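You operate a simulated robot arm through the tools that you are given. There is no shell and no other tool. Be economical: measure what you need, move in short steps, check, and stop when the job is done.

You run a simulated two-armed robot. Do the job below in one go: nothing can be reset, and whatever is moved stays where it is left.

JOB
Fill the trough to between LOW and HIGH, then purge the air from the pump.
Fine: close the fill and purge valves again, no overflow, pump stays off. Where these are worked on the way, their far stop is far enough and under half their travel is too little: purge valve.

The check looks at the end state, three seconds after you hand in, the way a careful person would. Anything else that was tipped, shoved, dropped, spilled or broken makes it a failure.

ROBOT AND FRAMES
Two 7-joint arms with fingered hands on one trunk that stands fixed in place. Base frame: the origin is at the foot of the trunk, x ahead of it, y to its left, z up. Readings come in m, degrees, newtons and seconds.
The left shoulder is at [0.028, 0.269, 1.009], the right one opposite. Payload 5 kg a hand.
The tool frame of a hand sits at the grasp point between the pads (the TCP): z along the fingers, y along the line on which they close. The tips reach 0.042 m beyond it. The gripper opens to 0.208 m. The gripper's body begins 0.119 m behind the TCP. The gripper is a hand of 4 fingers: y runs from the thumb to the fingers, the wrist lies at [0, 0, -0.317] in the tool frame.
Orientation is that of the tool frame in the base frame, as [roll, pitch, yaw] about the fixed x, y, z axes, in that order (R = Rz(yaw) Ry(pitch) Rx(roll)). With the fingers straight down and closing along the base's y, the tool's x points along the base's -x, its y along +y and its z along -z.

CONTROLS
- The arms move only by the tool jog_arm. It takes "left_motion", "right_motion" or both (then of equal length, played together; a hand with none holds still); each is a list of rows, each a list of 2 entries, a list of its own where there are three numbers: the shift along the base's x, y, z in units of 500 mm (1.0 is 500 mm), then the turn, a rotation vector about the base's x, y, z in units of 180 degrees (1.0 is 180 degrees). In form: [[[dx, dy, dz], [ax, ay, az]], ...]. A call has 1 to 12 rows; each row is the pose to reach, as a shift and turn from the pose commanded when the call began. A call with a number of a shift or a turn outside -1 to 1 is refused whole. Each row takes 0.2 s and may step no farther than 0.05 m and 8.6 degrees from the row before; otherwise, the whole call is refused. A pose out of reach is approached as far as the arm can. The call stops where the force on the tool passes 40 N (or 10 N more than at its start, if that is more) or the arm is blocked; 0.2 s more then pass. In this call time passes only in rows, and 0.2 s behind the last. It gives the time, the measured TCP pose, the force on the tool (base axes), the opening and the grip force at its end, in the units of the frame above (readings bear some noise), with the torque about the TCP (base axes, N m) and any sound that the robot's microphone picked up, and new pictures: "show" is both (left out), scene, wrist or none (wrist: the cameras of the hands that moved).
- Cameras (640 x 400 px; columns grow to the right, rows downward): "scene" is now at [0.168, 0.0429, 1.3102]; the picture's right is [0.45, -0.89, 0.00], its down [-0.19, -0.10, -0.98] and it looks along [0.87, 0.44, -0.21] (base axes); focal length 247 px, centre (320, 200). "left" rides on the left gripper at [-0.094, 0.001, -0.146] in its tool frame; the picture's right is [-0.01, -1.00, 0.00], its down [0.84, -0.01, -0.54] and it looks along [0.54, -0.01, 0.84] (tool axes); focal length 280 px, centre (320, 200). "right" rides on the right gripper at [0.093, 0.001, -0.146] in its tool frame; the picture's right is [-0.01, 1.00, 0.00], its down [-0.84, -0.01, -0.54] and it looks along [-0.54, -0.01, 0.84] (tool axes); focal length 280 px, centre (320, 200). There is no depth. A picture from a camera that has moved, and an enlarged one, comes with that camera's place and axes in the base frame and with its lens.
- slide_trunk(by): slides the trunk up (or, below 0, down) by that many m; the arms and the scene camera ride with it, the base frame stays. It gives what a move gives, with no picture.
- set_fingers(finger1, finger2, finger3, thumb_bend, hand): sets how far each is bent, from 0 (flat) to 1 (curled in); at 0.3 the hand is open as for a grip, at 0.7 the pads meet at the TCP. One left out holds its place. A second passes; each finger stops where it meets its share of the squeeze, and holds until it gets a number again. It is the only way to open and close the hand. It gives what a move gives, with no picture; readings hold the bend of each and the force on the fingers (four entries, about 0 where the hand has none), thumb and palm.
- pan_tilt(pan, tilt): turns the head with the scene camera to pan (to the left, within 80 degrees either way) and tilt (down, from -29 to 69), counted from straight ahead of the robot. It gives what a move gives, and a new picture of the scene camera.
- close_up(camera, box): a new picture of the part [left, top, right, bottom] of that camera's present view, enlarged. It takes no simulated time.
- finish_job(): hands the job in; it is judged then, once.

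Work in short steps. Places have to be worked out from the pictures, the camera data and where the tool is seen: move nearer, look again, correct. Check each grasp and each placing, and mend what went wrong. You have 120 turns and 200 pictures in all, those below and enlarged ones among them. Open the grippers and draw the arms clear of the work before you hand the job in, unless the task says otherwise; then end with one line.

The tools are called after "Request:" by a JSON object that holds its "name" and its "arguments". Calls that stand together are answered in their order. jog_arm: Moves the arms, as the interface text tells. Its arguments: {"type":"object","properties":{"left_motion":{"type":"array"},"right_motion":{"type":"array"},"show":{"type":"string","enum":["both","scene","wrist","none"]}},"required":[]} The other tools are called the same way: slide_trunk (by) slides the trunk up or down; set_fingers (finger1, finger2, finger3, thumb_bend, hand) moves the fingers one by one; pan_tilt (pan, tilt) turns the head that bears the scene camera; close_up (camera, box) takes an enlarged picture of a part of a camera's view; finish_job () hands the job in.

At the start:

```text
clock: 0.0
left_tcp_pos: [0.5296, 0.4175, 1.2073]
left_tcp_rot: [-179.9, 0.0, -162.5]
left_force: [0.4, -0.2, -0.9]
left_ft_torque: [-0.01, -0.02, 0.02]
left_grip_width: 0.2077
left_finger_force: 0.1
left_shape: jaw
left_bend: [0.3, 0.3, 0.3, 0.3]
left_finger forces: [0.0, 0.0, 0.0, 0.1, 0.0, 0.1]
right_tcp_pos: [0.675, -0.0, 1.3011]
right_tcp_rot: [180.0, 0.1, -162.7]
right_force: [0.2, 0.1, -0.6]
right_ft_torque: [0.03, 0.0, -0.01]
right_grip_width: 0.2081
right_finger_force: 0.1
right_shape: jaw
right_bend: [0.3, 0.3, 0.3, 0.3]
right_finger forces: [0.0, 0.1, 0.0, 0.1, 0.0, 0.0]
trunk travel left (down, up): [-0.388, 0.233]
head pan, tilt: [26.7, 12.2]
```

scene: 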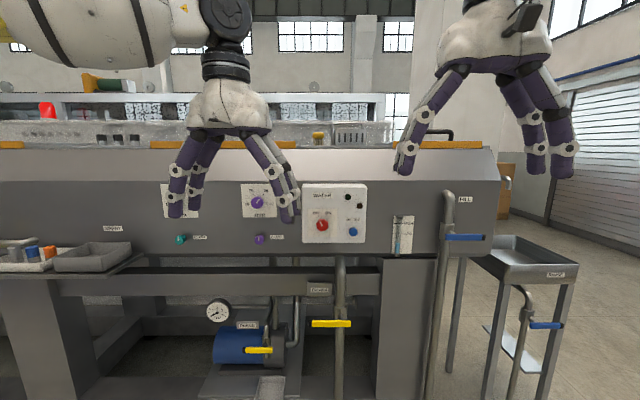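
right: 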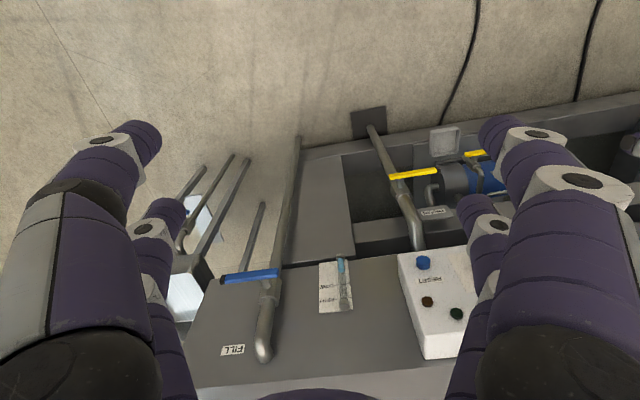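
left: 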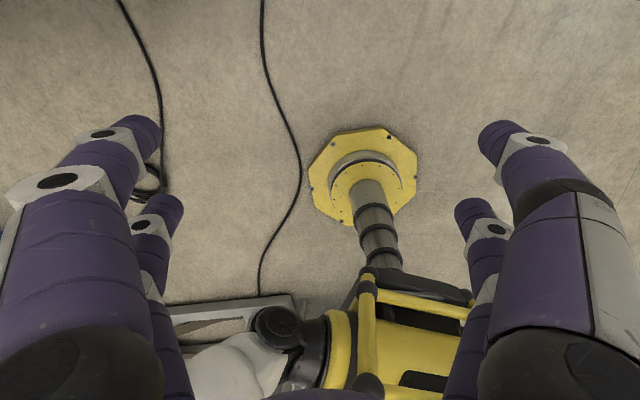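

The scene shows a machine with a FILL valve (blue lever), a level gauge, yellow valves below, and the pump. I'll zoom in on the parts to read the labels.

Request:
{"name": "close_up", "arguments": {"camera": "scene", "box": [380, 180, 580, 400]}}

Request:
{"name": "close_up", "arguments": {"camera": "scene", "box": [190, 270, 390, 400]}}

Request:
{"name": "close_up", "arguments": {"camera": "scene", "box": [150, 170, 430, 270]}}

```text
1.82 times, centred on (480, 290) of scene
camera zoom: at [0.168, 0.0429, 1.3102], right [0.45, -0.89, 0.0], down [-0.19, -0.1, -0.98], along [0.87, 0.44, -0.21], focal length 449 px, centre (29, 36)
```

zoom: 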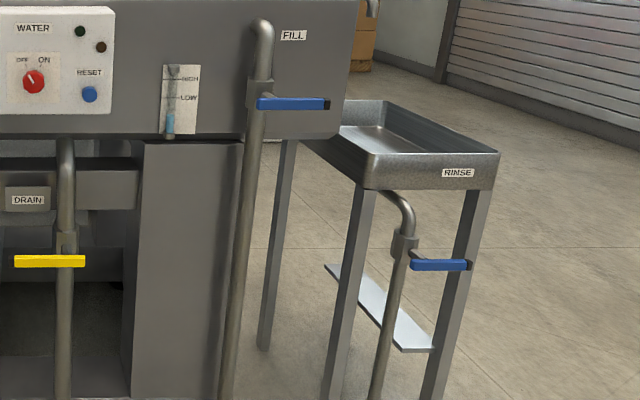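

```text
3.08 times, centred on (290, 335) of scene
camera zoom: at [0.168, 0.0429, 1.3102], right [0.45, -0.89, 0.0], down [-0.19, -0.1, -0.98], along [0.87, 0.44, -0.21], focal length 760 px, centre (412, -215)
```

zoom: 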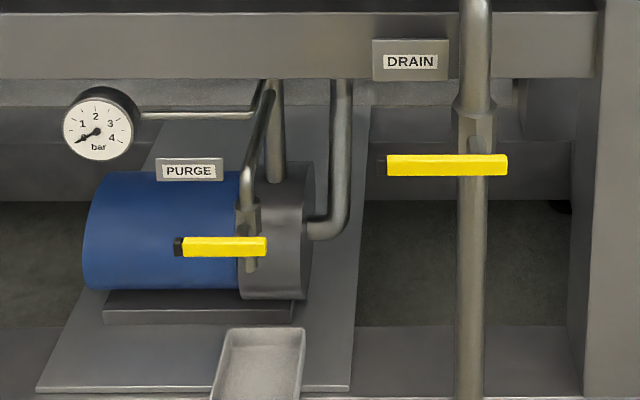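

```text
2.29 times, centred on (290, 220) of scene
camera zoom: at [0.168, 0.0429, 1.3102], right [0.45, -0.89, 0.0], down [-0.19, -0.1, -0.98], along [0.87, 0.44, -0.21], focal length 564 px, centre (389, 154)
```

zoom: 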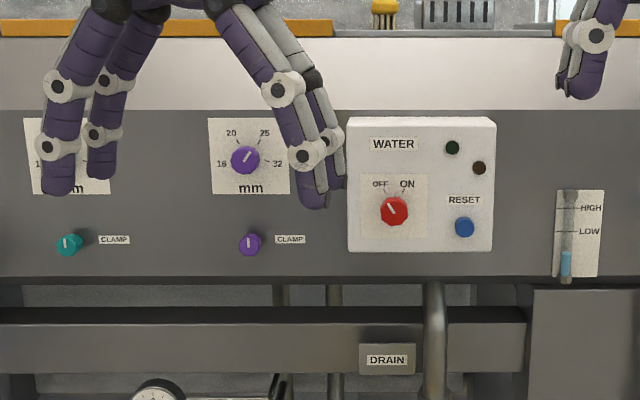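

FILL lever's pivot triangulates to about (1.085, 0.01, 1.005). It lies horizontally to the right, about 0.11 m long, and the machine face is yawed about 26°. The purge lever is near (0.81, 0.60, 0.53). I'll pitch the right hand to point forward.

Request:
{"name": "jog_arm", "arguments": {"right_motion": [[[0, 0, 0], [0.0136, -0.0437, 0]], [[0, 0, 0], [0.027, -0.0868, 0]], [[0, 0, 0], [0.0405, -0.1302, 0]], [[0, 0, 0], [0.054, -0.1736, 0]], [[0, 0, 0], [0.0675, -0.217, 0]], [[0, 0, 0], [0.081, -0.2604, 0]], [[0, 0, 0], [0.0945, -0.3038, 0]], [[0, 0, 0], [0.108, -0.3472, 0]], [[0, 0, 0], [0.1215, -0.3906, 0]], [[0, 0, 0], [0.135, -0.434, 0]], [[0, 0, 0], [0.1487, -0.4774, 0]]]}}

```text
clock: 2.4
left_tcp_pos: [0.5319, 0.4161, 1.2079]
left_tcp_rot: [-180.0, 0.0, -162.6]
left_force: [0.1, -0.7, -0.3]
left_ft_torque: [0.01, -0.01, -0.03]
left_grip_width: 0.208
left_finger_force: 0.0
left_shape: jaw
left_bend: [0.3, 0.3, 0.3, 0.3]
left_finger forces: [0.0, 0.0, 0.0, 0.0, 0.1, 0.0]
right_tcp_pos: [0.6776, -0.0009, 1.2965]
right_tcp_rot: [146.6, 89.9, 164.0]
right_force: [3.1, 0.8, -5.5]
right_ft_torque: [0.28, -0.65, 0.1]
right_grip_width: 0.2078
right_finger_force: 0.1
right_shape: jaw
right_bend: [0.3, 0.3, 0.3, 0.3]
right_finger forces: [0.0, 0.0, 0.0, 0.0, 0.1, 0.0]
trunk travel left (down, up): [-0.388, 0.233]
head pan, tilt: [26.7, 12.2]
camera scene: at [0.1696, 0.0421, 1.3093], right [0.45, -0.89, 0.0], down [-0.19, -0.09, -0.98], along [0.87, 0.44, -0.21], focal length 247 px, centre (320, 200)
camera right: at [0.5385, -0.0421, 1.2033], right [-0.3, 0.95, 0.02], down [-0.51, -0.17, 0.84], along [0.81, 0.24, 0.54], focal length 280 px, centre (320, 200)
```

scene: 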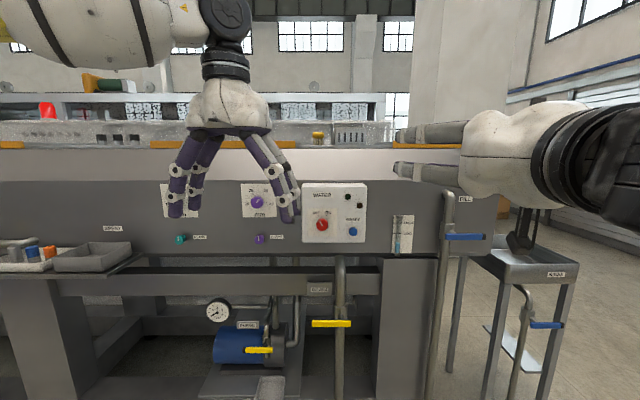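
right: 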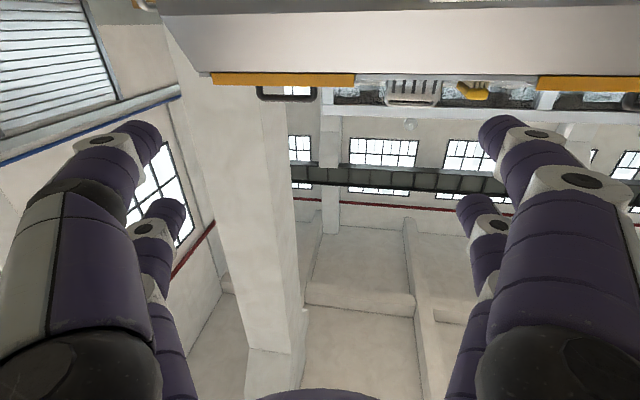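

The hand points forward. I'll half-close the fingers, then roll the hand 90° (fingers up, thumb down, camera to the left) while moving nearer the FILL lever.

Request:
{"name": "set_fingers", "arguments": {"hand": "right", "finger1": 0.52, "finger2": 0.52, "finger3": 0.52, "thumb_bend": 0.52}}

Request:
{"name": "jog_arm", "arguments": {"right_motion": [[[0.04, -0.0236, -0.0454], [0.0434, 0.0135, 0]], [[0.08, -0.0472, -0.0908], [0.0868, 0.027, 0]], [[0.12, -0.0708, -0.1362], [0.1302, 0.0405, 0]], [[0.16, -0.0944, -0.1816], [0.1736, 0.054, 0]], [[0.2, -0.118, -0.227], [0.217, 0.0675, 0]], [[0.24, -0.1416, -0.2724], [0.2604, 0.081, 0]], [[0.28, -0.1652, -0.3178], [0.3038, 0.0945, 0]], [[0.32, -0.1888, -0.3632], [0.3472, 0.108, 0]], [[0.36, -0.2124, -0.4086], [0.3906, 0.1215, 0]], [[0.4, -0.236, -0.454], [0.434, 0.135, 0]], [[0.44, -0.26, -0.5], [0.4775, 0.1485, 0]]]}}

```text
clock: 3.4
left_tcp_pos: [0.5307, 0.4173, 1.2074]
left_tcp_rot: [180.0, 0.0, -162.5]
left_force: [-0.9, 0.2, 1.1]
left_ft_torque: [-0.02, -0.02, 0.01]
left_grip_width: 0.2079
left_finger_force: 0.1
left_shape: jaw
left_bend: [0.3, 0.3, 0.3, 0.3]
left_finger forces: [0.0, 0.0, 0.0, 0.1, 0.0, 0.0]
right_tcp_pos: [0.6754, -0.0002, 1.3003]
right_tcp_rot: [-14.3, 89.9, 2.9]
right_force: [0.3, -0.6, -0.1]
right_ft_torque: [-0.02, -0.02, -0.01]
right_grip_width: 0.1027
right_finger_force: 0.1
right_shape: fingers
right_bend: [0.52, 0.52, 0.52, 0.52]
right_finger forces: [0.1, 0.0, 0.0, 0.0, 0.0, 0.0]
trunk travel left (down, up): [-0.388, 0.233]
head pan, tilt: [26.7, 12.2]
```

```text
clock: 5.8
left_tcp_pos: [0.5307, 0.4166, 1.2059]
left_tcp_rot: [179.9, 0.0, -162.7]
left_force: [0.5, -0.2, -0.6]
left_ft_torque: [-0.02, 0.1, -0.01]
left_grip_width: 0.2077
left_finger_force: 0.1
left_shape: jaw
left_bend: [0.3, 0.3, 0.3, 0.3]
left_finger forces: [0.1, 0.0, 0.0, 0.1, 0.0, 0.1]
right_tcp_pos: [0.9086, -0.1721, 1.0455]
right_tcp_rot: [89.2, 0.1, 111.3]
right_force: [1.2, -1.0, 1.0]
right_ft_torque: [-0.04, 0.07, 0.09]
right_grip_width: 0.1022
right_finger_force: 0.0
right_shape: fingers
right_bend: [0.52, 0.52, 0.52, 0.52]
right_finger forces: [0.0, 0.0, 0.1, 0.0, 0.1, 0.1]
right hand out of reach, approached as far as the arm can: row 4, 5, 6, 7, 8, 9, 10, 11
trunk travel left (down, up): [-0.388, 0.233]
head pan, tilt: [26.7, 12.2]
camera scene: at [0.1684, 0.0428, 1.3101], right [0.45, -0.89, 0.0], down [-0.19, -0.1, -0.98], along [0.87, 0.44, -0.21], focal length 247 px, centre (320, 200)
camera right: at [0.7387, -0.137, 1.0449], right [-0.01, -0.02, 1.0], down [-0.2, -0.98, -0.02], along [0.98, -0.2, 0.0], focal length 280 px, centre (320, 200)
```

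scene: 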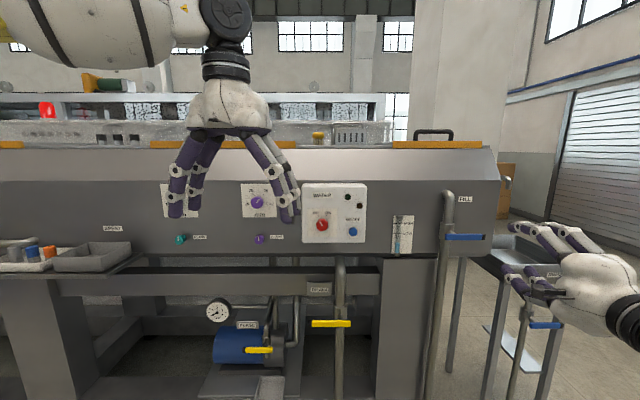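
right: 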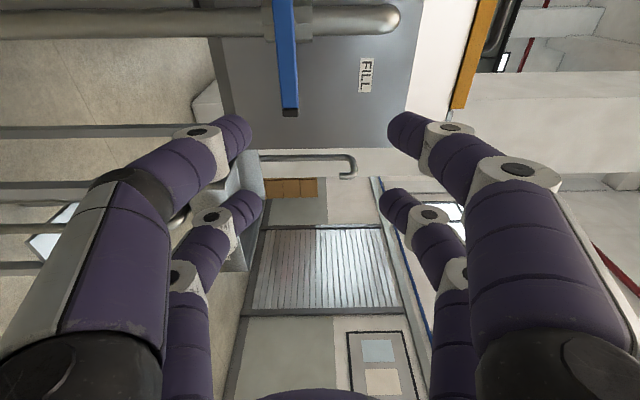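

The camera confirms the lever runs from pivot (1.085, 0, 1.007) to tip (1.131, -0.093, 1.005). The earlier move was flagged as limited, so I'll take a modest step to align heading (+5°) and height, and see whether the arm follows.

Request:
{"name": "jog_arm", "arguments": {"right_motion": [[[0.02, 0.0, -0.03], [0, 0, 0]], [[0.05, 0.01, -0.06], [0, 0, 0.01]], [[0.09, 0.02, -0.08], [0, 0, 0.02]]], "show": "wrist"}}

```text
clock: 6.6
left_tcp_pos: [0.5306, 0.4164, 1.2084]
left_tcp_rot: [-180.0, 0.0, -162.6]
left_force: [0.7, -0.2, 0.9]
left_ft_torque: [0.04, -0.04, 0.01]
left_grip_width: 0.208
left_finger_force: 0.0
left_shape: jaw
left_bend: [0.3, 0.3, 0.3, 0.3]
left_finger forces: [0.0, 0.1, 0.1, 0.0, 0.0, 0.0]
right_tcp_pos: [0.951, -0.1633, 1.0047]
right_tcp_rot: [89.4, 0.3, 114.8]
right_force: [0.1, -1.3, 0.8]
right_ft_torque: [-0.04, 0.06, 0.02]
right_grip_width: 0.1024
right_finger_force: 0.0
right_shape: fingers
right_bend: [0.52, 0.52, 0.52, 0.52]
right_finger forces: [0.0, 0.0, 0.0, 0.0, 0.0, 0.0]
trunk travel left (down, up): [-0.388, 0.233]
head pan, tilt: [26.7, 12.2]
camera right: at [0.78, -0.1395, 1.0042], right [-0.01, -0.01, 1.0], down [-0.13, -0.99, -0.01], along [0.99, -0.13, 0.0], focal length 280 px, centre (320, 200)
```

right: 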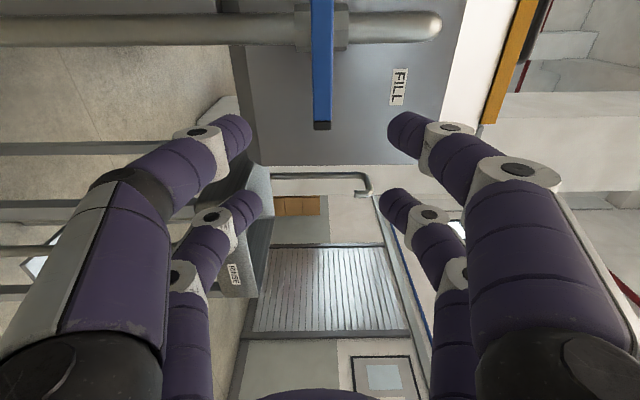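

The arm follows and the lever is centred between fingers and thumb. I advance along the tool axis to straddle the lever.

Request:
{"name": "jog_arm", "arguments": {"right_motion": [[[0.067, 0.039, 0.002], [0, 0, 0]], [[0.134, 0.078, 0.002], [0, 0, 0]], [[0.2, 0.117, 0.002], [0, 0, 0]], [[0.26, 0.152, 0.002], [0, 0, 0]]]}}

```text
clock: 7.8
left_tcp_pos: [0.5311, 0.4169, 1.2074]
left_tcp_rot: [180.0, 0.0, -162.7]
left_force: [0.2, -1.0, 0.4]
left_ft_torque: [0.09, 0.06, -0.02]
left_grip_width: 0.208
left_finger_force: 0.1
left_shape: jaw
left_bend: [0.3, 0.3, 0.3, 0.3]
left_finger forces: [0.0, 0.0, 0.1, 0.0, 0.1, 0.1]
right_tcp_pos: [1.0894, -0.1248, 0.9964]
right_tcp_rot: [90.2, 2.2, 112.8]
right_force: [-0.9, 0.0, -0.6]
right_ft_torque: [0.02, -0.07, 0.1]
right_grip_width: 0.1024
right_finger_force: 0.1
right_shape: fingers
right_bend: [0.52, 0.52, 0.52, 0.52]
right_finger forces: [0.1, 0.1, 0.1, 0.0, 0.0, 0.1]
trunk travel left (down, up): [-0.388, 0.233]
head pan, tilt: [26.7, 12.2]
stopped in row 4 (right hand): the arm was blocked; the commanded pose is now the measured one
camera scene: at [0.1684, 0.0424, 1.3102], right [0.45, -0.89, 0.0], down [-0.19, -0.09, -0.98], along [0.87, 0.44, -0.21], focal length 247 px, centre (320, 200)
camera right: at [0.9202, -0.0952, 0.9946], right [0.0, 0.02, 1.0], down [-0.17, -0.99, 0.02], along [0.99, -0.17, 0.01], focal length 280 px, centre (320, 200)
```

scene: 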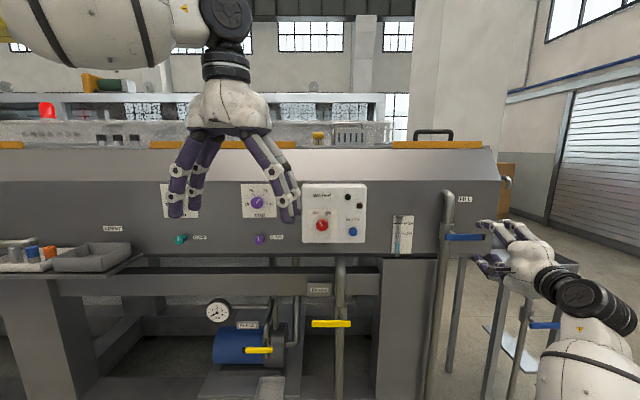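
right: 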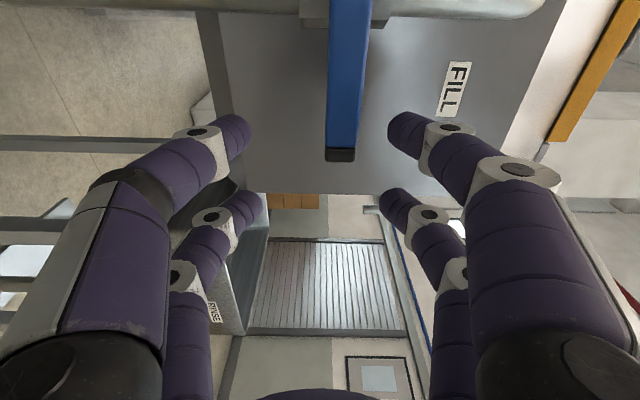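

The arm is blocked without contact, likely at a joint limit. The lever is nearly between the fingers. I'll try shifting toward it with slightly less roll.

Request:
{"name": "jog_arm", "arguments": {"right_motion": [[[-0.01, 0.02, 0.01], [-0.03, -0.013, 0]], [[-0.01, 0.05, 0.018], [-0.06, -0.026, 0]], [[-0.005, 0.08, 0.018], [-0.09, -0.039, 0]]], "show": "wrist"}}

```text
clock: 8.6
left_tcp_pos: [0.5298, 0.4154, 1.2077]
left_tcp_rot: [179.9, 0.0, -162.7]
left_force: [0.5, -1.3, 0.4]
left_ft_torque: [0.18, 0.0, 0.01]
left_grip_width: 0.2077
left_finger_force: 0.0
left_shape: jaw
left_bend: [0.3, 0.3, 0.3, 0.3]
left_finger forces: [0.0, 0.1, 0.0, 0.1, 0.0, 0.1]
right_tcp_pos: [1.0869, -0.081, 1.0041]
right_tcp_rot: [90.2, 19.4, 113.2]
right_force: [-0.1, -0.6, -1.1]
right_ft_torque: [0.02, -0.05, 0.1]
right_grip_width: 0.1024
right_finger_force: 0.0
right_shape: fingers
right_bend: [0.52, 0.52, 0.52, 0.52]
right_finger forces: [0.0, 0.1, 0.0, 0.0, 0.1, 0.0]
trunk travel left (down, up): [-0.388, 0.233]
head pan, tilt: [26.7, 12.2]
camera right: at [0.919, -0.0556, 0.9732], right [-0.12, 0.3, 0.95], down [-0.18, -0.94, 0.27], along [0.98, -0.14, 0.17], focal length 280 px, centre (320, 200)
```

right: 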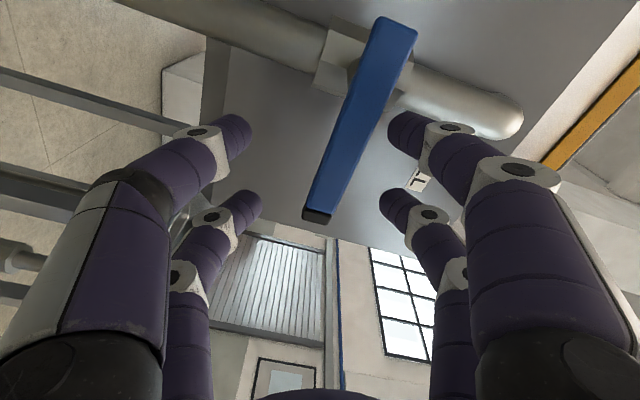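

That worked: less roll frees the arm, and the lever now lies between fingers and thumb. I move 2 cm forward, then narrow the cage.

Request:
{"name": "jog_arm", "arguments": {"right_motion": [[[0.02, 0.009, 0], [0, 0, 0]], [[0.038, 0.017, 0], [0, 0, 0]]], "show": "none"}}

Request:
{"name": "set_fingers", "arguments": {"hand": "right", "finger1": 0.62, "finger2": 0.62, "finger3": 0.62, "thumb_bend": 0.62}}

Request:
{"name": "close_up", "arguments": {"camera": "right", "box": [0, 0, 640, 400]}}

Request:
{"name": "close_up", "arguments": {"camera": "scene", "box": [370, 170, 530, 270]}}

```text
clock: 9.2
left_tcp_pos: [0.5306, 0.4159, 1.2066]
left_tcp_rot: [-180.0, 0.0, -162.6]
left_force: [0.3, -0.1, -0.2]
left_ft_torque: [0.01, 0.0, 0.01]
left_grip_width: 0.208
left_finger_force: 0.2
left_shape: jaw
left_bend: [0.3, 0.3, 0.3, 0.3]
left_finger forces: [0.0, 0.1, 0.0, 0.0, 0.0, 0.1]
right_tcp_pos: [1.1056, -0.0715, 1.0053]
right_tcp_rot: [90.1, 19.7, 113.0]
right_force: [-0.3, -1.7, 0.8]
right_ft_torque: [0.12, -0.05, 0.02]
right_grip_width: 0.102
right_finger_force: 1.0
right_shape: fingers
right_bend: [0.52, 0.52, 0.52, 0.52]
right_finger forces: [1.7, 0.1, 0.1, 0.0, 0.0, 0.0]
trunk travel left (down, up): [-0.388, 0.233]
head pan, tilt: [26.7, 12.2]
```

```text
clock: 10.2
left_tcp_pos: [0.5301, 0.4162, 1.2068]
left_tcp_rot: [-180.0, -0.1, -162.6]
left_force: [-0.3, -0.1, 0.7]
left_ft_torque: [0.0, -0.02, -0.02]
left_grip_width: 0.2081
left_finger_force: 0.1
left_shape: jaw
left_bend: [0.3, 0.3, 0.3, 0.3]
left_finger forces: [0.0, 0.1, 0.1, 0.0, 0.0, 0.0]
right_tcp_pos: [1.1045, -0.0739, 1.0075]
right_tcp_rot: [89.9, 19.7, 112.8]
right_force: [-2.4, -9.4, 12.2]
right_ft_torque: [1.13, -0.42, -0.03]
right_grip_width: 0.064
right_finger_force: 10.0
right_shape: fingers
right_bend: [0.57, 0.62, 0.62, 0.62]
right_finger forces: [19.7, 0.1, 0.0, 0.0, 0.0, 0.0]
trunk travel left (down, up): [-0.388, 0.233]
head pan, tilt: [26.7, 12.2]
```

```text
1.00 times, centred on (320, 200) of right (not enlarged: the box is as wide or as high as the picture)
camera zoom: at [0.9376, -0.0486, 0.9761], right [-0.13, 0.3, 0.95], down [-0.19, -0.94, 0.27], along [0.97, -0.14, 0.17], focal length 280 px, centre (320, 200)
```

zoom: 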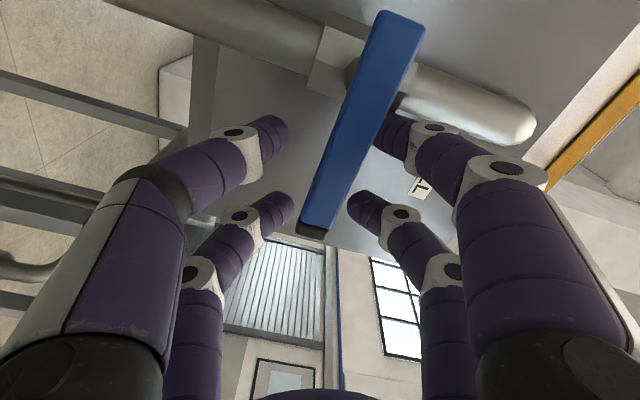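

```text
4.00 times, centred on (450, 220) of scene
camera zoom: at [0.167, 0.0422, 1.3105], right [0.45, -0.89, 0.0], down [-0.19, -0.09, -0.98], along [0.87, 0.44, -0.21], focal length 988 px, centre (-200, 120)
```

zoom: 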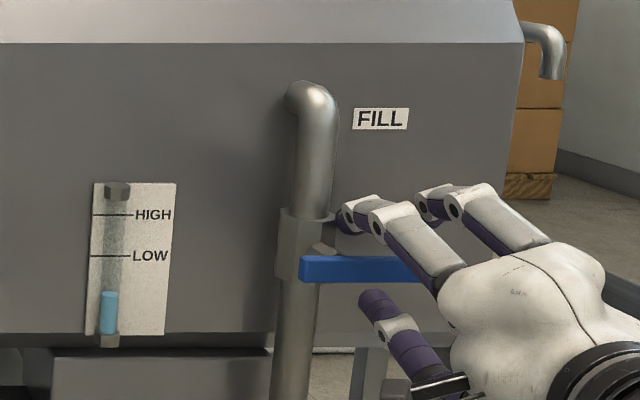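

Finger 1 already presses the lever near the hub from above. I relax it, shift the hand 2 cm outward along the lever, and test by pushing down.

Request:
{"name": "set_fingers", "arguments": {"hand": "right", "finger1": 0.54, "finger2": 0.58, "finger3": 0.58, "thumb_bend": 0.58}}

Request:
{"name": "jog_arm", "arguments": {"right_motion": [[[0.018, -0.036, 0.0], [0, 0, 0]], [[0.018, -0.036, -0.03], [0, 0, 0]], [[0.018, -0.036, -0.06], [0, 0, 0]], [[0.018, -0.036, -0.09], [0, 0, 0]]]}}

```text
clock: 11.2
left_tcp_pos: [0.53, 0.4165, 1.2086]
left_tcp_rot: [179.9, 0.0, -162.6]
left_force: [-0.5, 0.5, 0.4]
left_ft_torque: [-0.01, -0.03, -0.01]
left_grip_width: 0.2077
left_finger_force: 0.1
left_shape: jaw
left_bend: [0.3, 0.3, 0.3, 0.3]
left_finger forces: [0.0, 0.0, 0.0, 0.0, 0.0, 0.0]
right_tcp_pos: [1.1055, -0.0737, 1.0046]
right_tcp_rot: [90.1, 19.6, 113.0]
right_force: [-7.1, -18.2, 1.6]
right_ft_torque: [0.79, -0.34, 0.06]
right_grip_width: 0.0782
right_finger_force: 12.8
right_shape: fingers
right_bend: [0.56, 0.57, 0.57, 0.57]
right_finger forces: [26.5, 0.0, 0.0, 0.0, 0.0, 0.0]
trunk travel left (down, up): [-0.388, 0.233]
head pan, tilt: [26.7, 12.2]
```

```text
clock: 12.2
left_tcp_pos: [0.5309, 0.4182, 1.2077]
left_tcp_rot: [-180.0, 0.0, -162.6]
left_force: [0.0, -0.9, 0.6]
left_ft_torque: [0.01, 0.0, 0.04]
left_grip_width: 0.208
left_finger_force: 0.0
left_shape: jaw
left_bend: [0.3, 0.3, 0.3, 0.3]
left_finger forces: [0.0, 0.0, 0.1, 0.0, 0.0, 0.1]
right_tcp_pos: [1.1144, -0.0916, 0.9642]
right_tcp_rot: [89.7, 19.8, 112.8]
right_force: [13.6, 0.3, 20.7]
right_ft_torque: [0.9, 1.21, -0.68]
right_grip_width: 0.1014
right_finger_force: 10.8
right_shape: fingers
right_bend: [0.47, 0.56, 0.57, 0.57]
right_finger forces: [19.3, 1.5, 0.0, 0.1, 0.0, 0.1]
trunk travel left (down, up): [-0.388, 0.233]
head pan, tilt: [26.7, 12.2]
camera scene: at [0.1674, 0.0429, 1.3107], right [0.45, -0.89, 0.0], down [-0.19, -0.1, -0.98], along [0.87, 0.44, -0.21], focal length 247 px, centre (320, 200)
camera right: at [0.9473, -0.0665, 0.9334], right [-0.13, 0.3, 0.95], down [-0.19, -0.94, 0.27], along [0.97, -0.14, 0.18], focal length 280 px, centre (320, 200)
```

scene: 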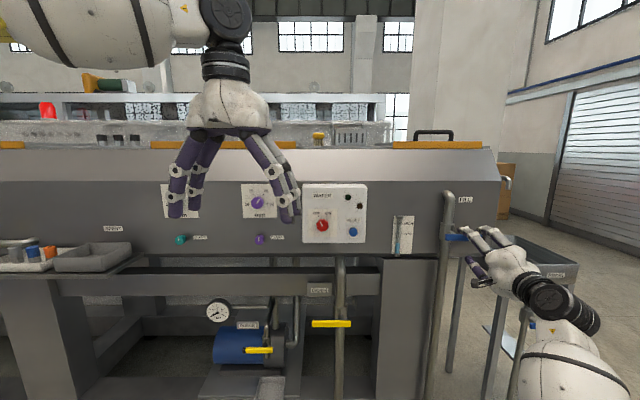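
right: 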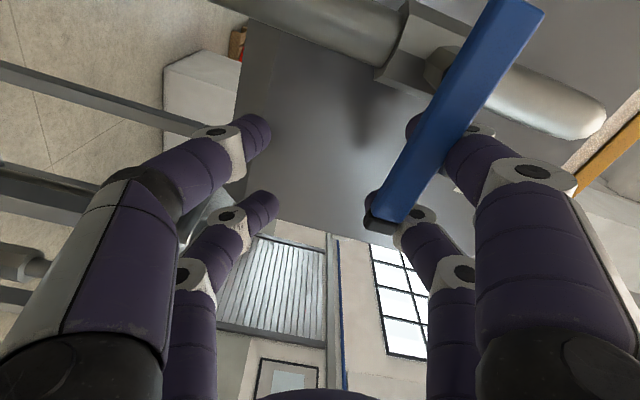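

The lever seems to resist the downward push. I zoom in to see whether it turned.

Request:
{"name": "close_up", "arguments": {"camera": "scene", "box": [390, 180, 530, 270]}}

```text
4.44 times, centred on (460, 225) of scene
camera zoom: at [0.1674, 0.0429, 1.3107], right [0.45, -0.89, 0.0], down [-0.19, -0.1, -0.98], along [0.87, 0.44, -0.21], focal length 1097 px, centre (-302, 89)
```

zoom: 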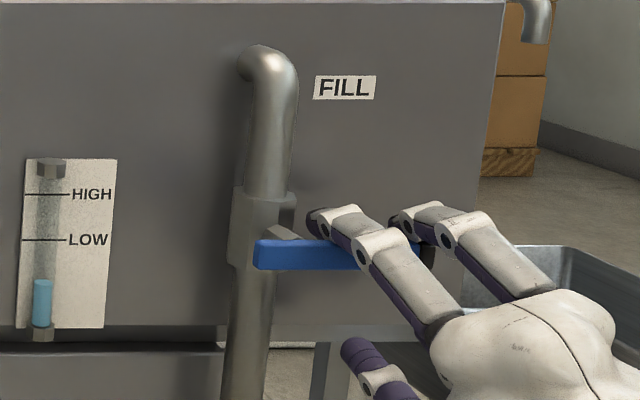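

The lever did not turn down, so it opens upward. I'll push it up with the thumb along the arc to about 45° and check the gauge.

Request:
{"name": "jog_arm", "arguments": {"right_motion": [[[-0.016, 0.014, 0.08], [0, 0, 0]], [[-0.033, 0.028, 0.154], [0, 0, 0]], [[-0.042, 0.047, 0.19], [-0.0358, -0.0152, 0]], [[-0.055, 0.073, 0.221], [-0.0716, -0.0303, 0]], [[-0.071, 0.106, 0.242], [-0.1073, -0.0455, 0]]]}}

Request:
{"name": "close_up", "arguments": {"camera": "scene", "box": [390, 170, 530, 260]}}

```text
clock: 13.4
left_tcp_pos: [0.5303, 0.4173, 1.2089]
left_tcp_rot: [-179.9, 0.0, -162.6]
left_force: [-0.3, 0.2, 0.9]
left_ft_torque: [-0.09, -0.1, -0.04]
left_grip_width: 0.208
left_finger_force: 0.0
left_shape: jaw
left_bend: [0.3, 0.3, 0.3, 0.3]
left_finger forces: [0.0, 0.1, 0.0, 0.1, 0.1, 0.0]
right_tcp_pos: [1.0926, -0.0767, 1.0719]
right_tcp_rot: [87.3, 41.2, 112.9]
right_force: [1.9, -1.6, -2.5]
right_ft_torque: [-0.15, -0.08, -0.11]
right_grip_width: 0.0901
right_finger_force: 1.8
right_shape: fingers
right_bend: [0.53, 0.57, 0.57, 0.56]
right_finger forces: [0.1, 0.0, 0.0, 0.0, 3.1, 0.0]
right hand out of reach, approached as far as the arm can: row 2, 3, 4, 5
trunk travel left (down, up): [-0.388, 0.233]
head pan, tilt: [26.7, 12.2]
camera scene: at [0.1678, 0.043, 1.3103], right [0.45, -0.89, 0.0], down [-0.19, -0.1, -0.98], along [0.87, 0.44, -0.21], focal length 247 px, centre (320, 200)
camera right: at [0.9346, -0.0711, 1.0052], right [-0.3, 0.58, 0.76], down [-0.24, -0.81, 0.53], along [0.92, -0.03, 0.38], focal length 280 px, centre (320, 200)
```

scene: 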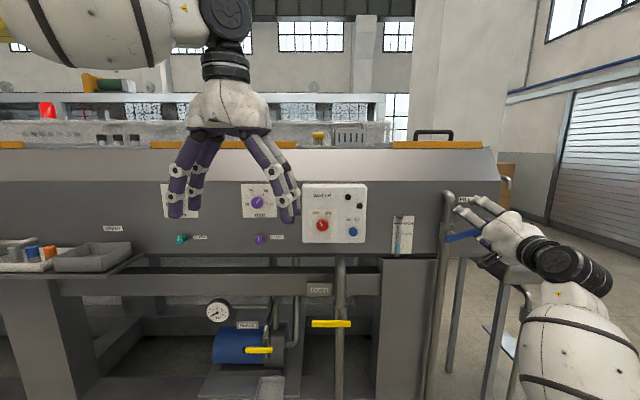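
right: 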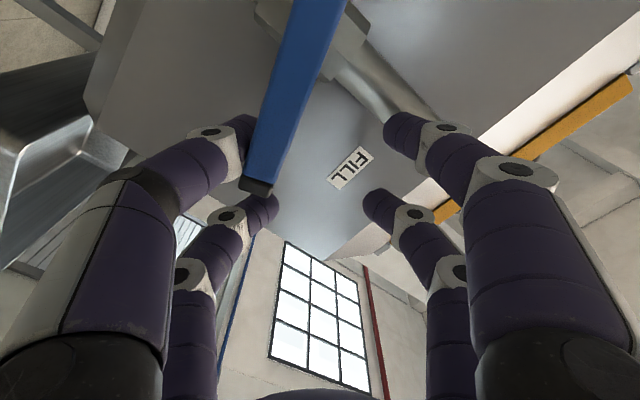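

```text
4.44 times, centred on (460, 215) of scene
camera zoom: at [0.1678, 0.043, 1.3103], right [0.45, -0.89, 0.0], down [-0.19, -0.1, -0.98], along [0.87, 0.44, -0.21], focal length 1097 px, centre (-302, 133)
```

zoom: 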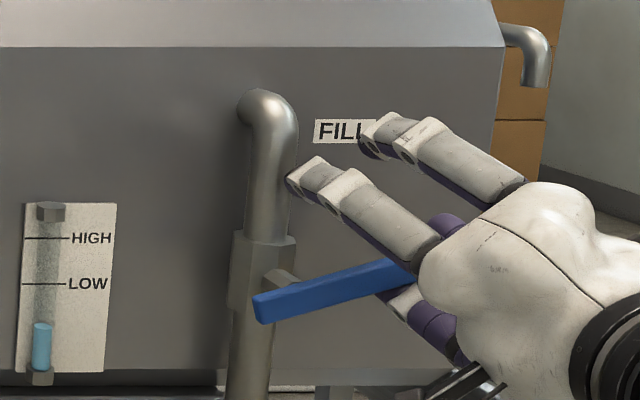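

The lever is turned about 20° up and the arm again fell short to the left. I continue with small steps: up, left, and a bit more roll.

Request:
{"name": "jog_arm", "arguments": {"right_motion": [[[-0.005, 0.02, 0.03], [-0.02, -0.0085, 0]], [[-0.012, 0.045, 0.05], [-0.04, -0.017, 0]]], "show": "wrist"}}

Request:
{"name": "close_up", "arguments": {"camera": "scene", "box": [390, 170, 530, 260]}}

```text
clock: 14.0
left_tcp_pos: [0.5301, 0.415, 1.208]
left_tcp_rot: [-180.0, 0.1, -162.7]
left_force: [-0.5, 0.9, -0.3]
left_ft_torque: [-0.07, -0.04, 0.0]
left_grip_width: 0.2081
left_finger_force: 0.1
left_shape: jaw
left_bend: [0.3, 0.3, 0.3, 0.3]
left_finger forces: [0.1, 0.0, 0.0, 0.0, 0.1, 0.0]
right_tcp_pos: [1.0805, -0.0358, 1.0948]
right_tcp_rot: [87.3, 48.5, 113.9]
right_force: [-8.7, -31.6, 6.2]
right_ft_torque: [-1.95, 0.01, -1.26]
right_grip_width: 0.0983
right_finger_force: 19.7
right_shape: fingers
right_bend: [0.53, 0.57, 0.58, 0.55]
right_finger forces: [0.0, 0.0, 23.9, 0.1, 14.9, 0.0]
trunk travel left (down, up): [-0.388, 0.233]
head pan, tilt: [26.7, 12.2]
camera right: at [0.9256, -0.0419, 1.0211], right [-0.34, 0.66, 0.67], down [-0.25, -0.75, 0.61], along [0.91, 0.04, 0.42], focal length 280 px, centre (320, 200)
```

right: 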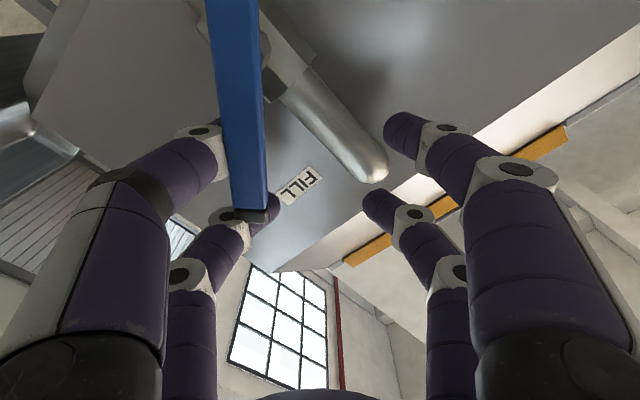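

```text
4.44 times, centred on (460, 215) of scene
camera zoom: at [0.1668, 0.0411, 1.3107], right [0.45, -0.89, 0.0], down [-0.19, -0.09, -0.98], along [0.87, 0.44, -0.21], focal length 1097 px, centre (-302, 133)
```

zoom: 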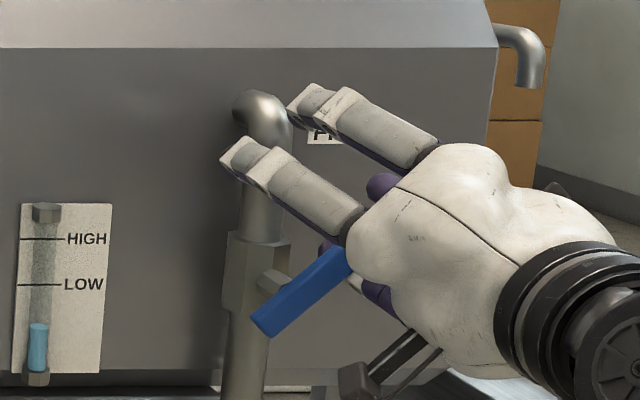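

The lever is about 40° open and the level is barely moving yet. I continue along the arc toward about 70°.

Request:
{"name": "jog_arm", "arguments": {"right_motion": [[[-0.014, 0.023, 0.0], [-0.036, -0.015, 0]], [[-0.03, 0.046, -0.004], [-0.072, -0.03, 0]], [[-0.048, 0.086, -0.008], [-0.108, -0.045, 0]]], "show": "wrist"}}

Request:
{"name": "close_up", "arguments": {"camera": "scene", "box": [390, 170, 530, 260]}}

```text
clock: 14.5
left_tcp_pos: [0.5296, 0.4185, 1.208]
left_tcp_rot: [180.0, 0.1, -162.5]
left_force: [-0.8, 0.1, -0.6]
left_ft_torque: [-0.11, -0.05, 0.03]
left_grip_width: 0.2078
left_finger_force: 0.0
left_shape: jaw
left_bend: [0.3, 0.3, 0.3, 0.3]
left_finger forces: [0.0, 0.1, 0.0, 0.0, 0.1, 0.0]
right_tcp_pos: [1.0737, -0.0218, 1.0982]
right_tcp_rot: [87.1, 58.5, 113.3]
right_force: [8.1, -17.5, 7.3]
right_ft_torque: [-1.29, -0.63, -0.42]
right_grip_width: 0.0984
right_finger_force: 17.3
right_shape: fingers
right_bend: [0.53, 0.57, 0.58, 0.54]
right_finger forces: [0.1, 0.0, 19.7, 0.1, 15.2, 0.0]
trunk travel left (down, up): [-0.388, 0.233]
head pan, tilt: [26.7, 12.2]
stopped in row 2 (right hand): the force on the tool passed its limit at 49 N (the readings are from after the stop); the commanded pose is now the measured one
camera right: at [0.9238, -0.0397, 1.0153], right [-0.38, 0.76, 0.53], down [-0.31, -0.65, 0.7], along [0.87, 0.1, 0.48], focal length 280 px, centre (320, 200)
```

right: 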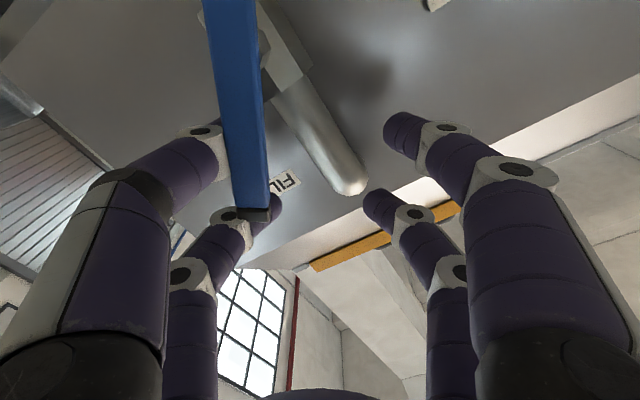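

```text
4.44 times, centred on (460, 215) of scene
camera zoom: at [0.1676, 0.0427, 1.3101], right [0.45, -0.89, 0.0], down [-0.19, -0.1, -0.98], along [0.87, 0.44, -0.21], focal length 1097 px, centre (-302, 133)
```

zoom: 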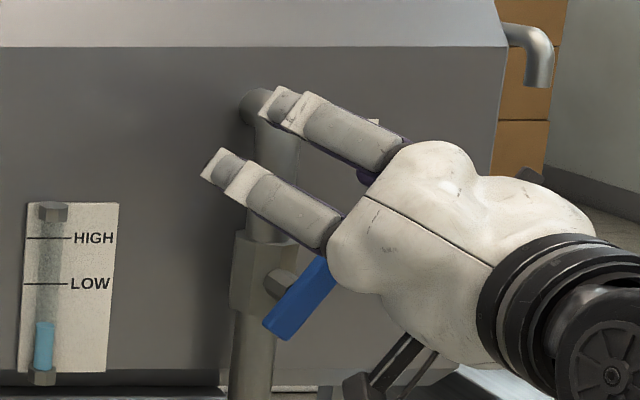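

The lever is about 50° open with firm resistance. I hold for 2.6 s to see whether the level rises.

Request:
{"name": "jog_arm", "arguments": {"right_motion": [[[0, 0, 0], [0, 0, 0]], [[0, 0, 0], [0, 0, 0]], [[0, 0, 0], [0, 0, 0]], [[0, 0, 0], [0, 0, 0]], [[0, 0, 0], [0, 0, 0]], [[0, 0, 0], [0, 0, 0]], [[0, 0, 0], [0, 0, 0]], [[0, 0, 0], [0, 0, 0]], [[0, 0, 0], [0, 0, 0]], [[0, 0, 0], [0, 0, 0]], [[0, 0, 0], [0, 0, 0]], [[0, 0, 0], [0, 0, 0]]], "show": "none"}}

Request:
{"name": "close_up", "arguments": {"camera": "scene", "box": [390, 170, 530, 260]}}

```text
clock: 16.2
left_tcp_pos: [0.5303, 0.4168, 1.207]
left_tcp_rot: [-179.9, 0.0, -162.5]
left_force: [-0.3, 0.1, -0.2]
left_ft_torque: [-0.04, 0.0, 0.0]
left_grip_width: 0.208
left_finger_force: 0.0
left_shape: jaw
left_bend: [0.3, 0.3, 0.3, 0.3]
left_finger forces: [0.1, 0.1, 0.0, 0.1, 0.0, 0.0]
right_tcp_pos: [1.0743, -0.0236, 1.0982]
right_tcp_rot: [87.1, 58.7, 113.3]
right_force: [6.8, -12.4, 3.5]
right_ft_torque: [-0.84, -0.5, -0.17]
right_grip_width: 0.0972
right_finger_force: 14.0
right_shape: fingers
right_bend: [0.53, 0.57, 0.58, 0.55]
right_finger forces: [0.1, 0.0, 13.8, 0.0, 12.7, 0.0]
trunk travel left (down, up): [-0.388, 0.233]
head pan, tilt: [26.7, 12.2]
stopped in row 8 (right hand): the force on the tool passed its limit at 40 N (the readings are from after the stop); the commanded pose is now the measured one
```

```text
4.44 times, centred on (460, 215) of scene
camera zoom: at [0.1681, 0.0426, 1.3098], right [0.45, -0.89, 0.0], down [-0.19, -0.1, -0.98], along [0.87, 0.44, -0.21], focal length 1097 px, centre (-302, 133)
```

zoom: 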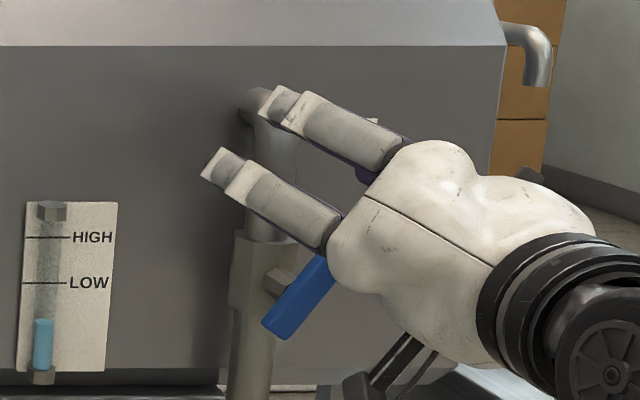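

The level is rising slowly (about 1 px per 1.7 s). I'll open further with slower, finer steps to keep the force low.

Request:
{"name": "jog_arm", "arguments": {"right_motion": [[[-0.003, 0.007, 0.006], [-0.0125, -0.0055, 0]], [[-0.006, 0.014, 0.011], [-0.025, -0.011, 0]], [[-0.01, 0.022, 0.015], [-0.0375, -0.0165, 0]], [[-0.014, 0.03, 0.018], [-0.05, -0.022, 0]], [[-0.018, 0.039, 0.02], [-0.0625, -0.0275, 0]], [[-0.022, 0.048, 0.022], [-0.075, -0.033, 0]], [[-0.027, 0.057, 0.023], [-0.0875, -0.0385, 0]], [[-0.032, 0.066, 0.023], [-0.1, -0.044, 0]], [[-0.037, 0.076, 0.022], [-0.1, -0.044, 0]], [[-0.042, 0.086, 0.021], [-0.1, -0.044, 0]]], "show": "wrist"}}

Request:
{"name": "close_up", "arguments": {"camera": "scene", "box": [390, 170, 530, 260]}}

```text
clock: 18.4
left_tcp_pos: [0.531, 0.4167, 1.2081]
left_tcp_rot: [-180.0, 0.0, -162.6]
left_force: [0.0, -1.1, 0.4]
left_ft_torque: [0.07, 0.0, 0.04]
left_grip_width: 0.2078
left_finger_force: 0.0
left_shape: jaw
left_bend: [0.3, 0.3, 0.3, 0.3]
left_finger forces: [0.0, 0.0, 0.0, 0.1, 0.0, 0.1]
right_tcp_pos: [1.0551, 0.0131, 1.1083]
right_tcp_rot: [87.1, 78.1, 113.3]
right_force: [7.5, -9.4, 0.6]
right_ft_torque: [-0.4, -0.29, -0.05]
right_grip_width: 0.0957
right_finger_force: 6.0
right_shape: fingers
right_bend: [0.53, 0.57, 0.57, 0.55]
right_finger forces: [0.0, 0.0, 0.0, 0.0, 12.0, 0.1]
right hand out of reach, approached as far as the arm can: row 10
trunk travel left (down, up): [-0.388, 0.233]
head pan, tilt: [26.7, 12.2]
camera right: at [0.9177, -0.0315, 1.0153], right [-0.43, 0.87, 0.22], down [-0.41, -0.41, 0.82], along [0.8, 0.26, 0.53], focal length 280 px, centre (320, 200)
```

right: 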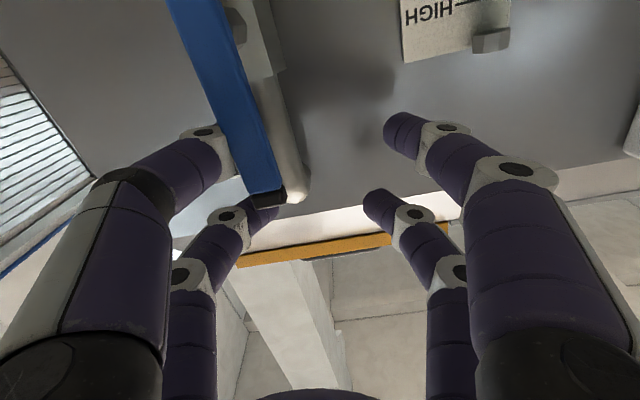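

```text
4.44 times, centred on (460, 215) of scene
camera zoom: at [0.1685, 0.0418, 1.3102], right [0.45, -0.89, 0.0], down [-0.19, -0.09, -0.98], along [0.87, 0.44, -0.21], focal length 1097 px, centre (-302, 133)
```

zoom: 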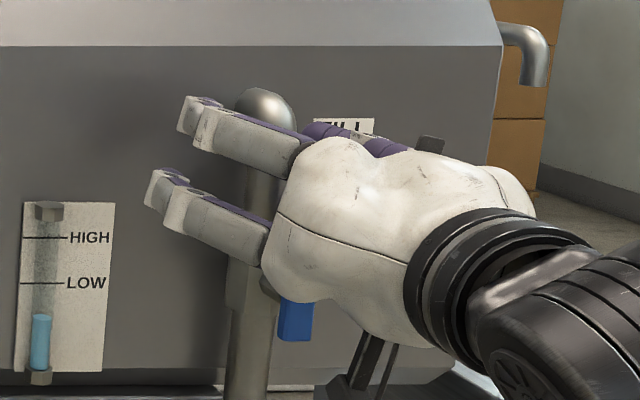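

The lever is near 80° open and the level is rising about 2 px/s. I wait, with no motion, using the left arm's rows to pass time.

Request:
{"name": "jog_arm", "arguments": {"left_motion": [[[0, 0, 0], [0, 0, 0]], [[0, 0, 0], [0, 0, 0]], [[0, 0, 0], [0, 0, 0]], [[0, 0, 0], [0, 0, 0]], [[0, 0, 0], [0, 0, 0]], [[0, 0, 0], [0, 0, 0]], [[0, 0, 0], [0, 0, 0]], [[0, 0, 0], [0, 0, 0]], [[0, 0, 0], [0, 0, 0]], [[0, 0, 0], [0, 0, 0]], [[0, 0, 0], [0, 0, 0]], [[0, 0, 0], [0, 0, 0]]], "show": "none"}}

Request:
{"name": "close_up", "arguments": {"camera": "scene", "box": [390, 200, 450, 260]}}

```text
clock: 21.0
left_tcp_pos: [0.5311, 0.4168, 1.2076]
left_tcp_rot: [-179.9, 0.1, -162.6]
left_force: [0.0, -0.8, -0.1]
left_ft_torque: [0.0, -0.02, 0.0]
left_grip_width: 0.2079
left_finger_force: 0.0
left_shape: jaw
left_bend: [0.3, 0.3, 0.3, 0.3]
left_finger forces: [0.1, 0.1, 0.0, 0.0, 0.0, 0.0]
right_tcp_pos: [1.0554, 0.0152, 1.108]
right_tcp_rot: [87.2, 78.2, 113.4]
right_force: [6.7, -12.7, 2.3]
right_ft_torque: [-0.58, -0.36, -0.19]
right_grip_width: 0.0968
right_finger_force: 7.3
right_shape: fingers
right_bend: [0.53, 0.57, 0.57, 0.55]
right_finger forces: [0.0, 0.0, 0.0, 0.0, 14.2, 0.0]
trunk travel left (down, up): [-0.388, 0.233]
head pan, tilt: [26.7, 12.2]
```

```text
6.67 times, centred on (420, 230) of scene
camera zoom: at [0.1683, 0.042, 1.3102], right [0.45, -0.89, 0.0], down [-0.19, -0.09, -0.98], along [0.87, 0.44, -0.21], focal length 1646 px, centre (-347, 0)
```

zoom: 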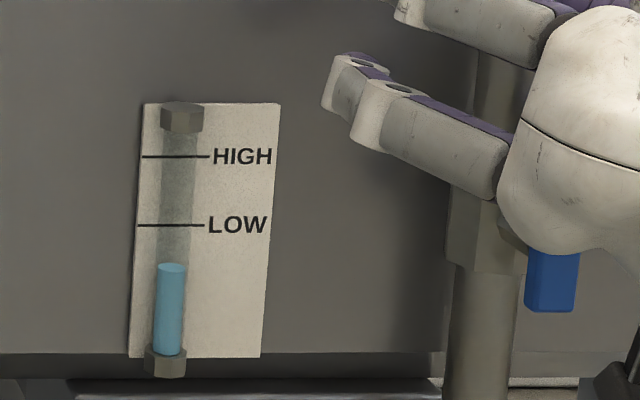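

The rate is about 1.3 px/s, so roughly 40 s are still needed. Meanwhile I prepare the left hand for the purge valve by pitching it forward and lowering it, well clear of the work.

Request:
{"name": "jog_arm", "arguments": {"left_motion": [[[0, 0.005, -0.05], [0.0083, -0.0265, 0]], [[0, 0.01, -0.1], [0.0167, -0.053, 0]], [[0, 0.015, -0.15], [0.025, -0.0795, 0]], [[0, 0.02, -0.2], [0.0333, -0.106, 0]], [[0, 0.025, -0.25], [0.0417, -0.1325, 0]], [[0, 0.03, -0.3], [0.05, -0.159, 0]], [[0, 0.035, -0.35], [0.0583, -0.1855, 0]], [[0, 0.04, -0.4], [0.0667, -0.212, 0]], [[0, 0.045, -0.45], [0.075, -0.2385, 0]], [[0, 0.05, -0.5], [0.0833, -0.265, 0]], [[0, 0.055, -0.55], [0.0917, -0.2915, 0]], [[0, 0.06, -0.6], [0.1, -0.318, 0]]]}}

Request:
{"name": "close_up", "arguments": {"camera": "scene", "box": [390, 200, 450, 260]}}

```text
clock: 23.6
left_tcp_pos: [0.6522, 0.4455, 0.9513]
left_tcp_rot: [179.9, 59.7, -162.7]
left_force: [0.6, 0.5, 0.8]
left_ft_torque: [0.01, 0.04, 0.01]
left_grip_width: 0.2078
left_finger_force: 0.1
left_shape: jaw
left_bend: [0.3, 0.3, 0.3, 0.3]
left_finger forces: [0.0, 0.0, 0.0, 0.0, 0.1, 0.0]
left hand out of reach, approached as far as the arm can: row 9, 10, 11, 12
right_tcp_pos: [1.0557, 0.0151, 1.1083]
right_tcp_rot: [87.3, 78.1, 113.7]
right_force: [10.4, -11.3, 0.3]
right_ft_torque: [-0.4, -0.45, 0.11]
right_grip_width: 0.097
right_finger_force: 7.0
right_shape: fingers
right_bend: [0.53, 0.57, 0.57, 0.54]
right_finger forces: [0.0, 0.1, 0.0, 0.0, 14.5, 0.0]
trunk travel left (down, up): [-0.388, 0.233]
head pan, tilt: [26.7, 12.2]
camera scene: at [0.1682, 0.0421, 1.31], right [0.45, -0.89, 0.0], down [-0.19, -0.09, -0.98], along [0.87, 0.44, -0.21], focal length 247 px, centre (320, 200)
camera left: at [0.5759, 0.4231, 1.1051], right [0.31, -0.95, 0.01], down [-0.85, -0.28, -0.46], along [0.44, 0.13, -0.89], focal length 280 px, centre (320, 200)
```

scene: 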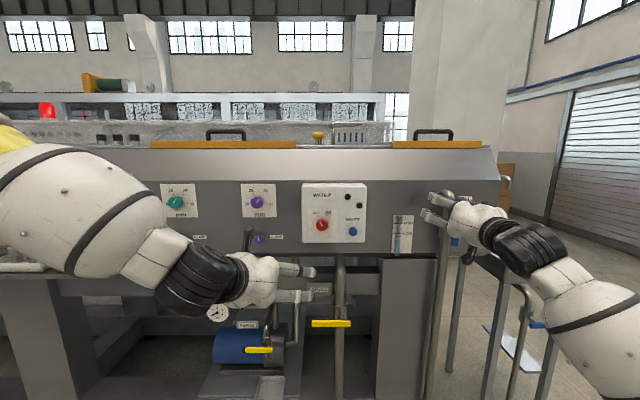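
left: 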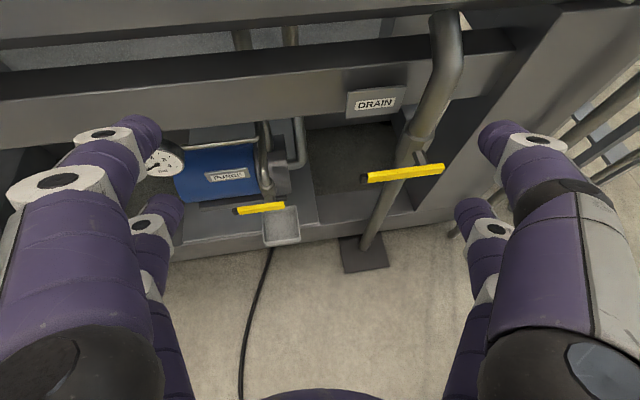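

```text
6.67 times, centred on (420, 230) of scene
camera zoom: at [0.1682, 0.0421, 1.31], right [0.45, -0.89, 0.0], down [-0.19, -0.09, -0.98], along [0.87, 0.44, -0.21], focal length 1646 px, centre (-347, 0)
```

zoom: 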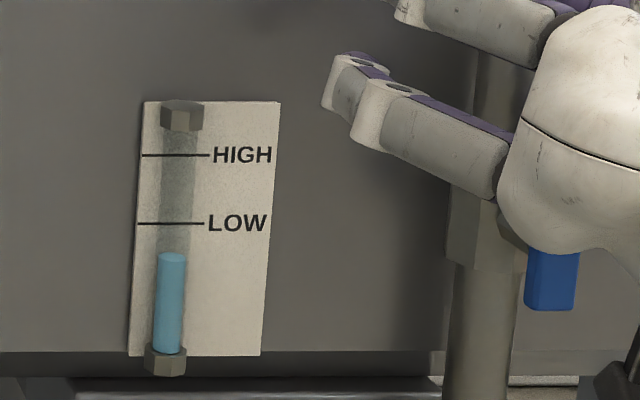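

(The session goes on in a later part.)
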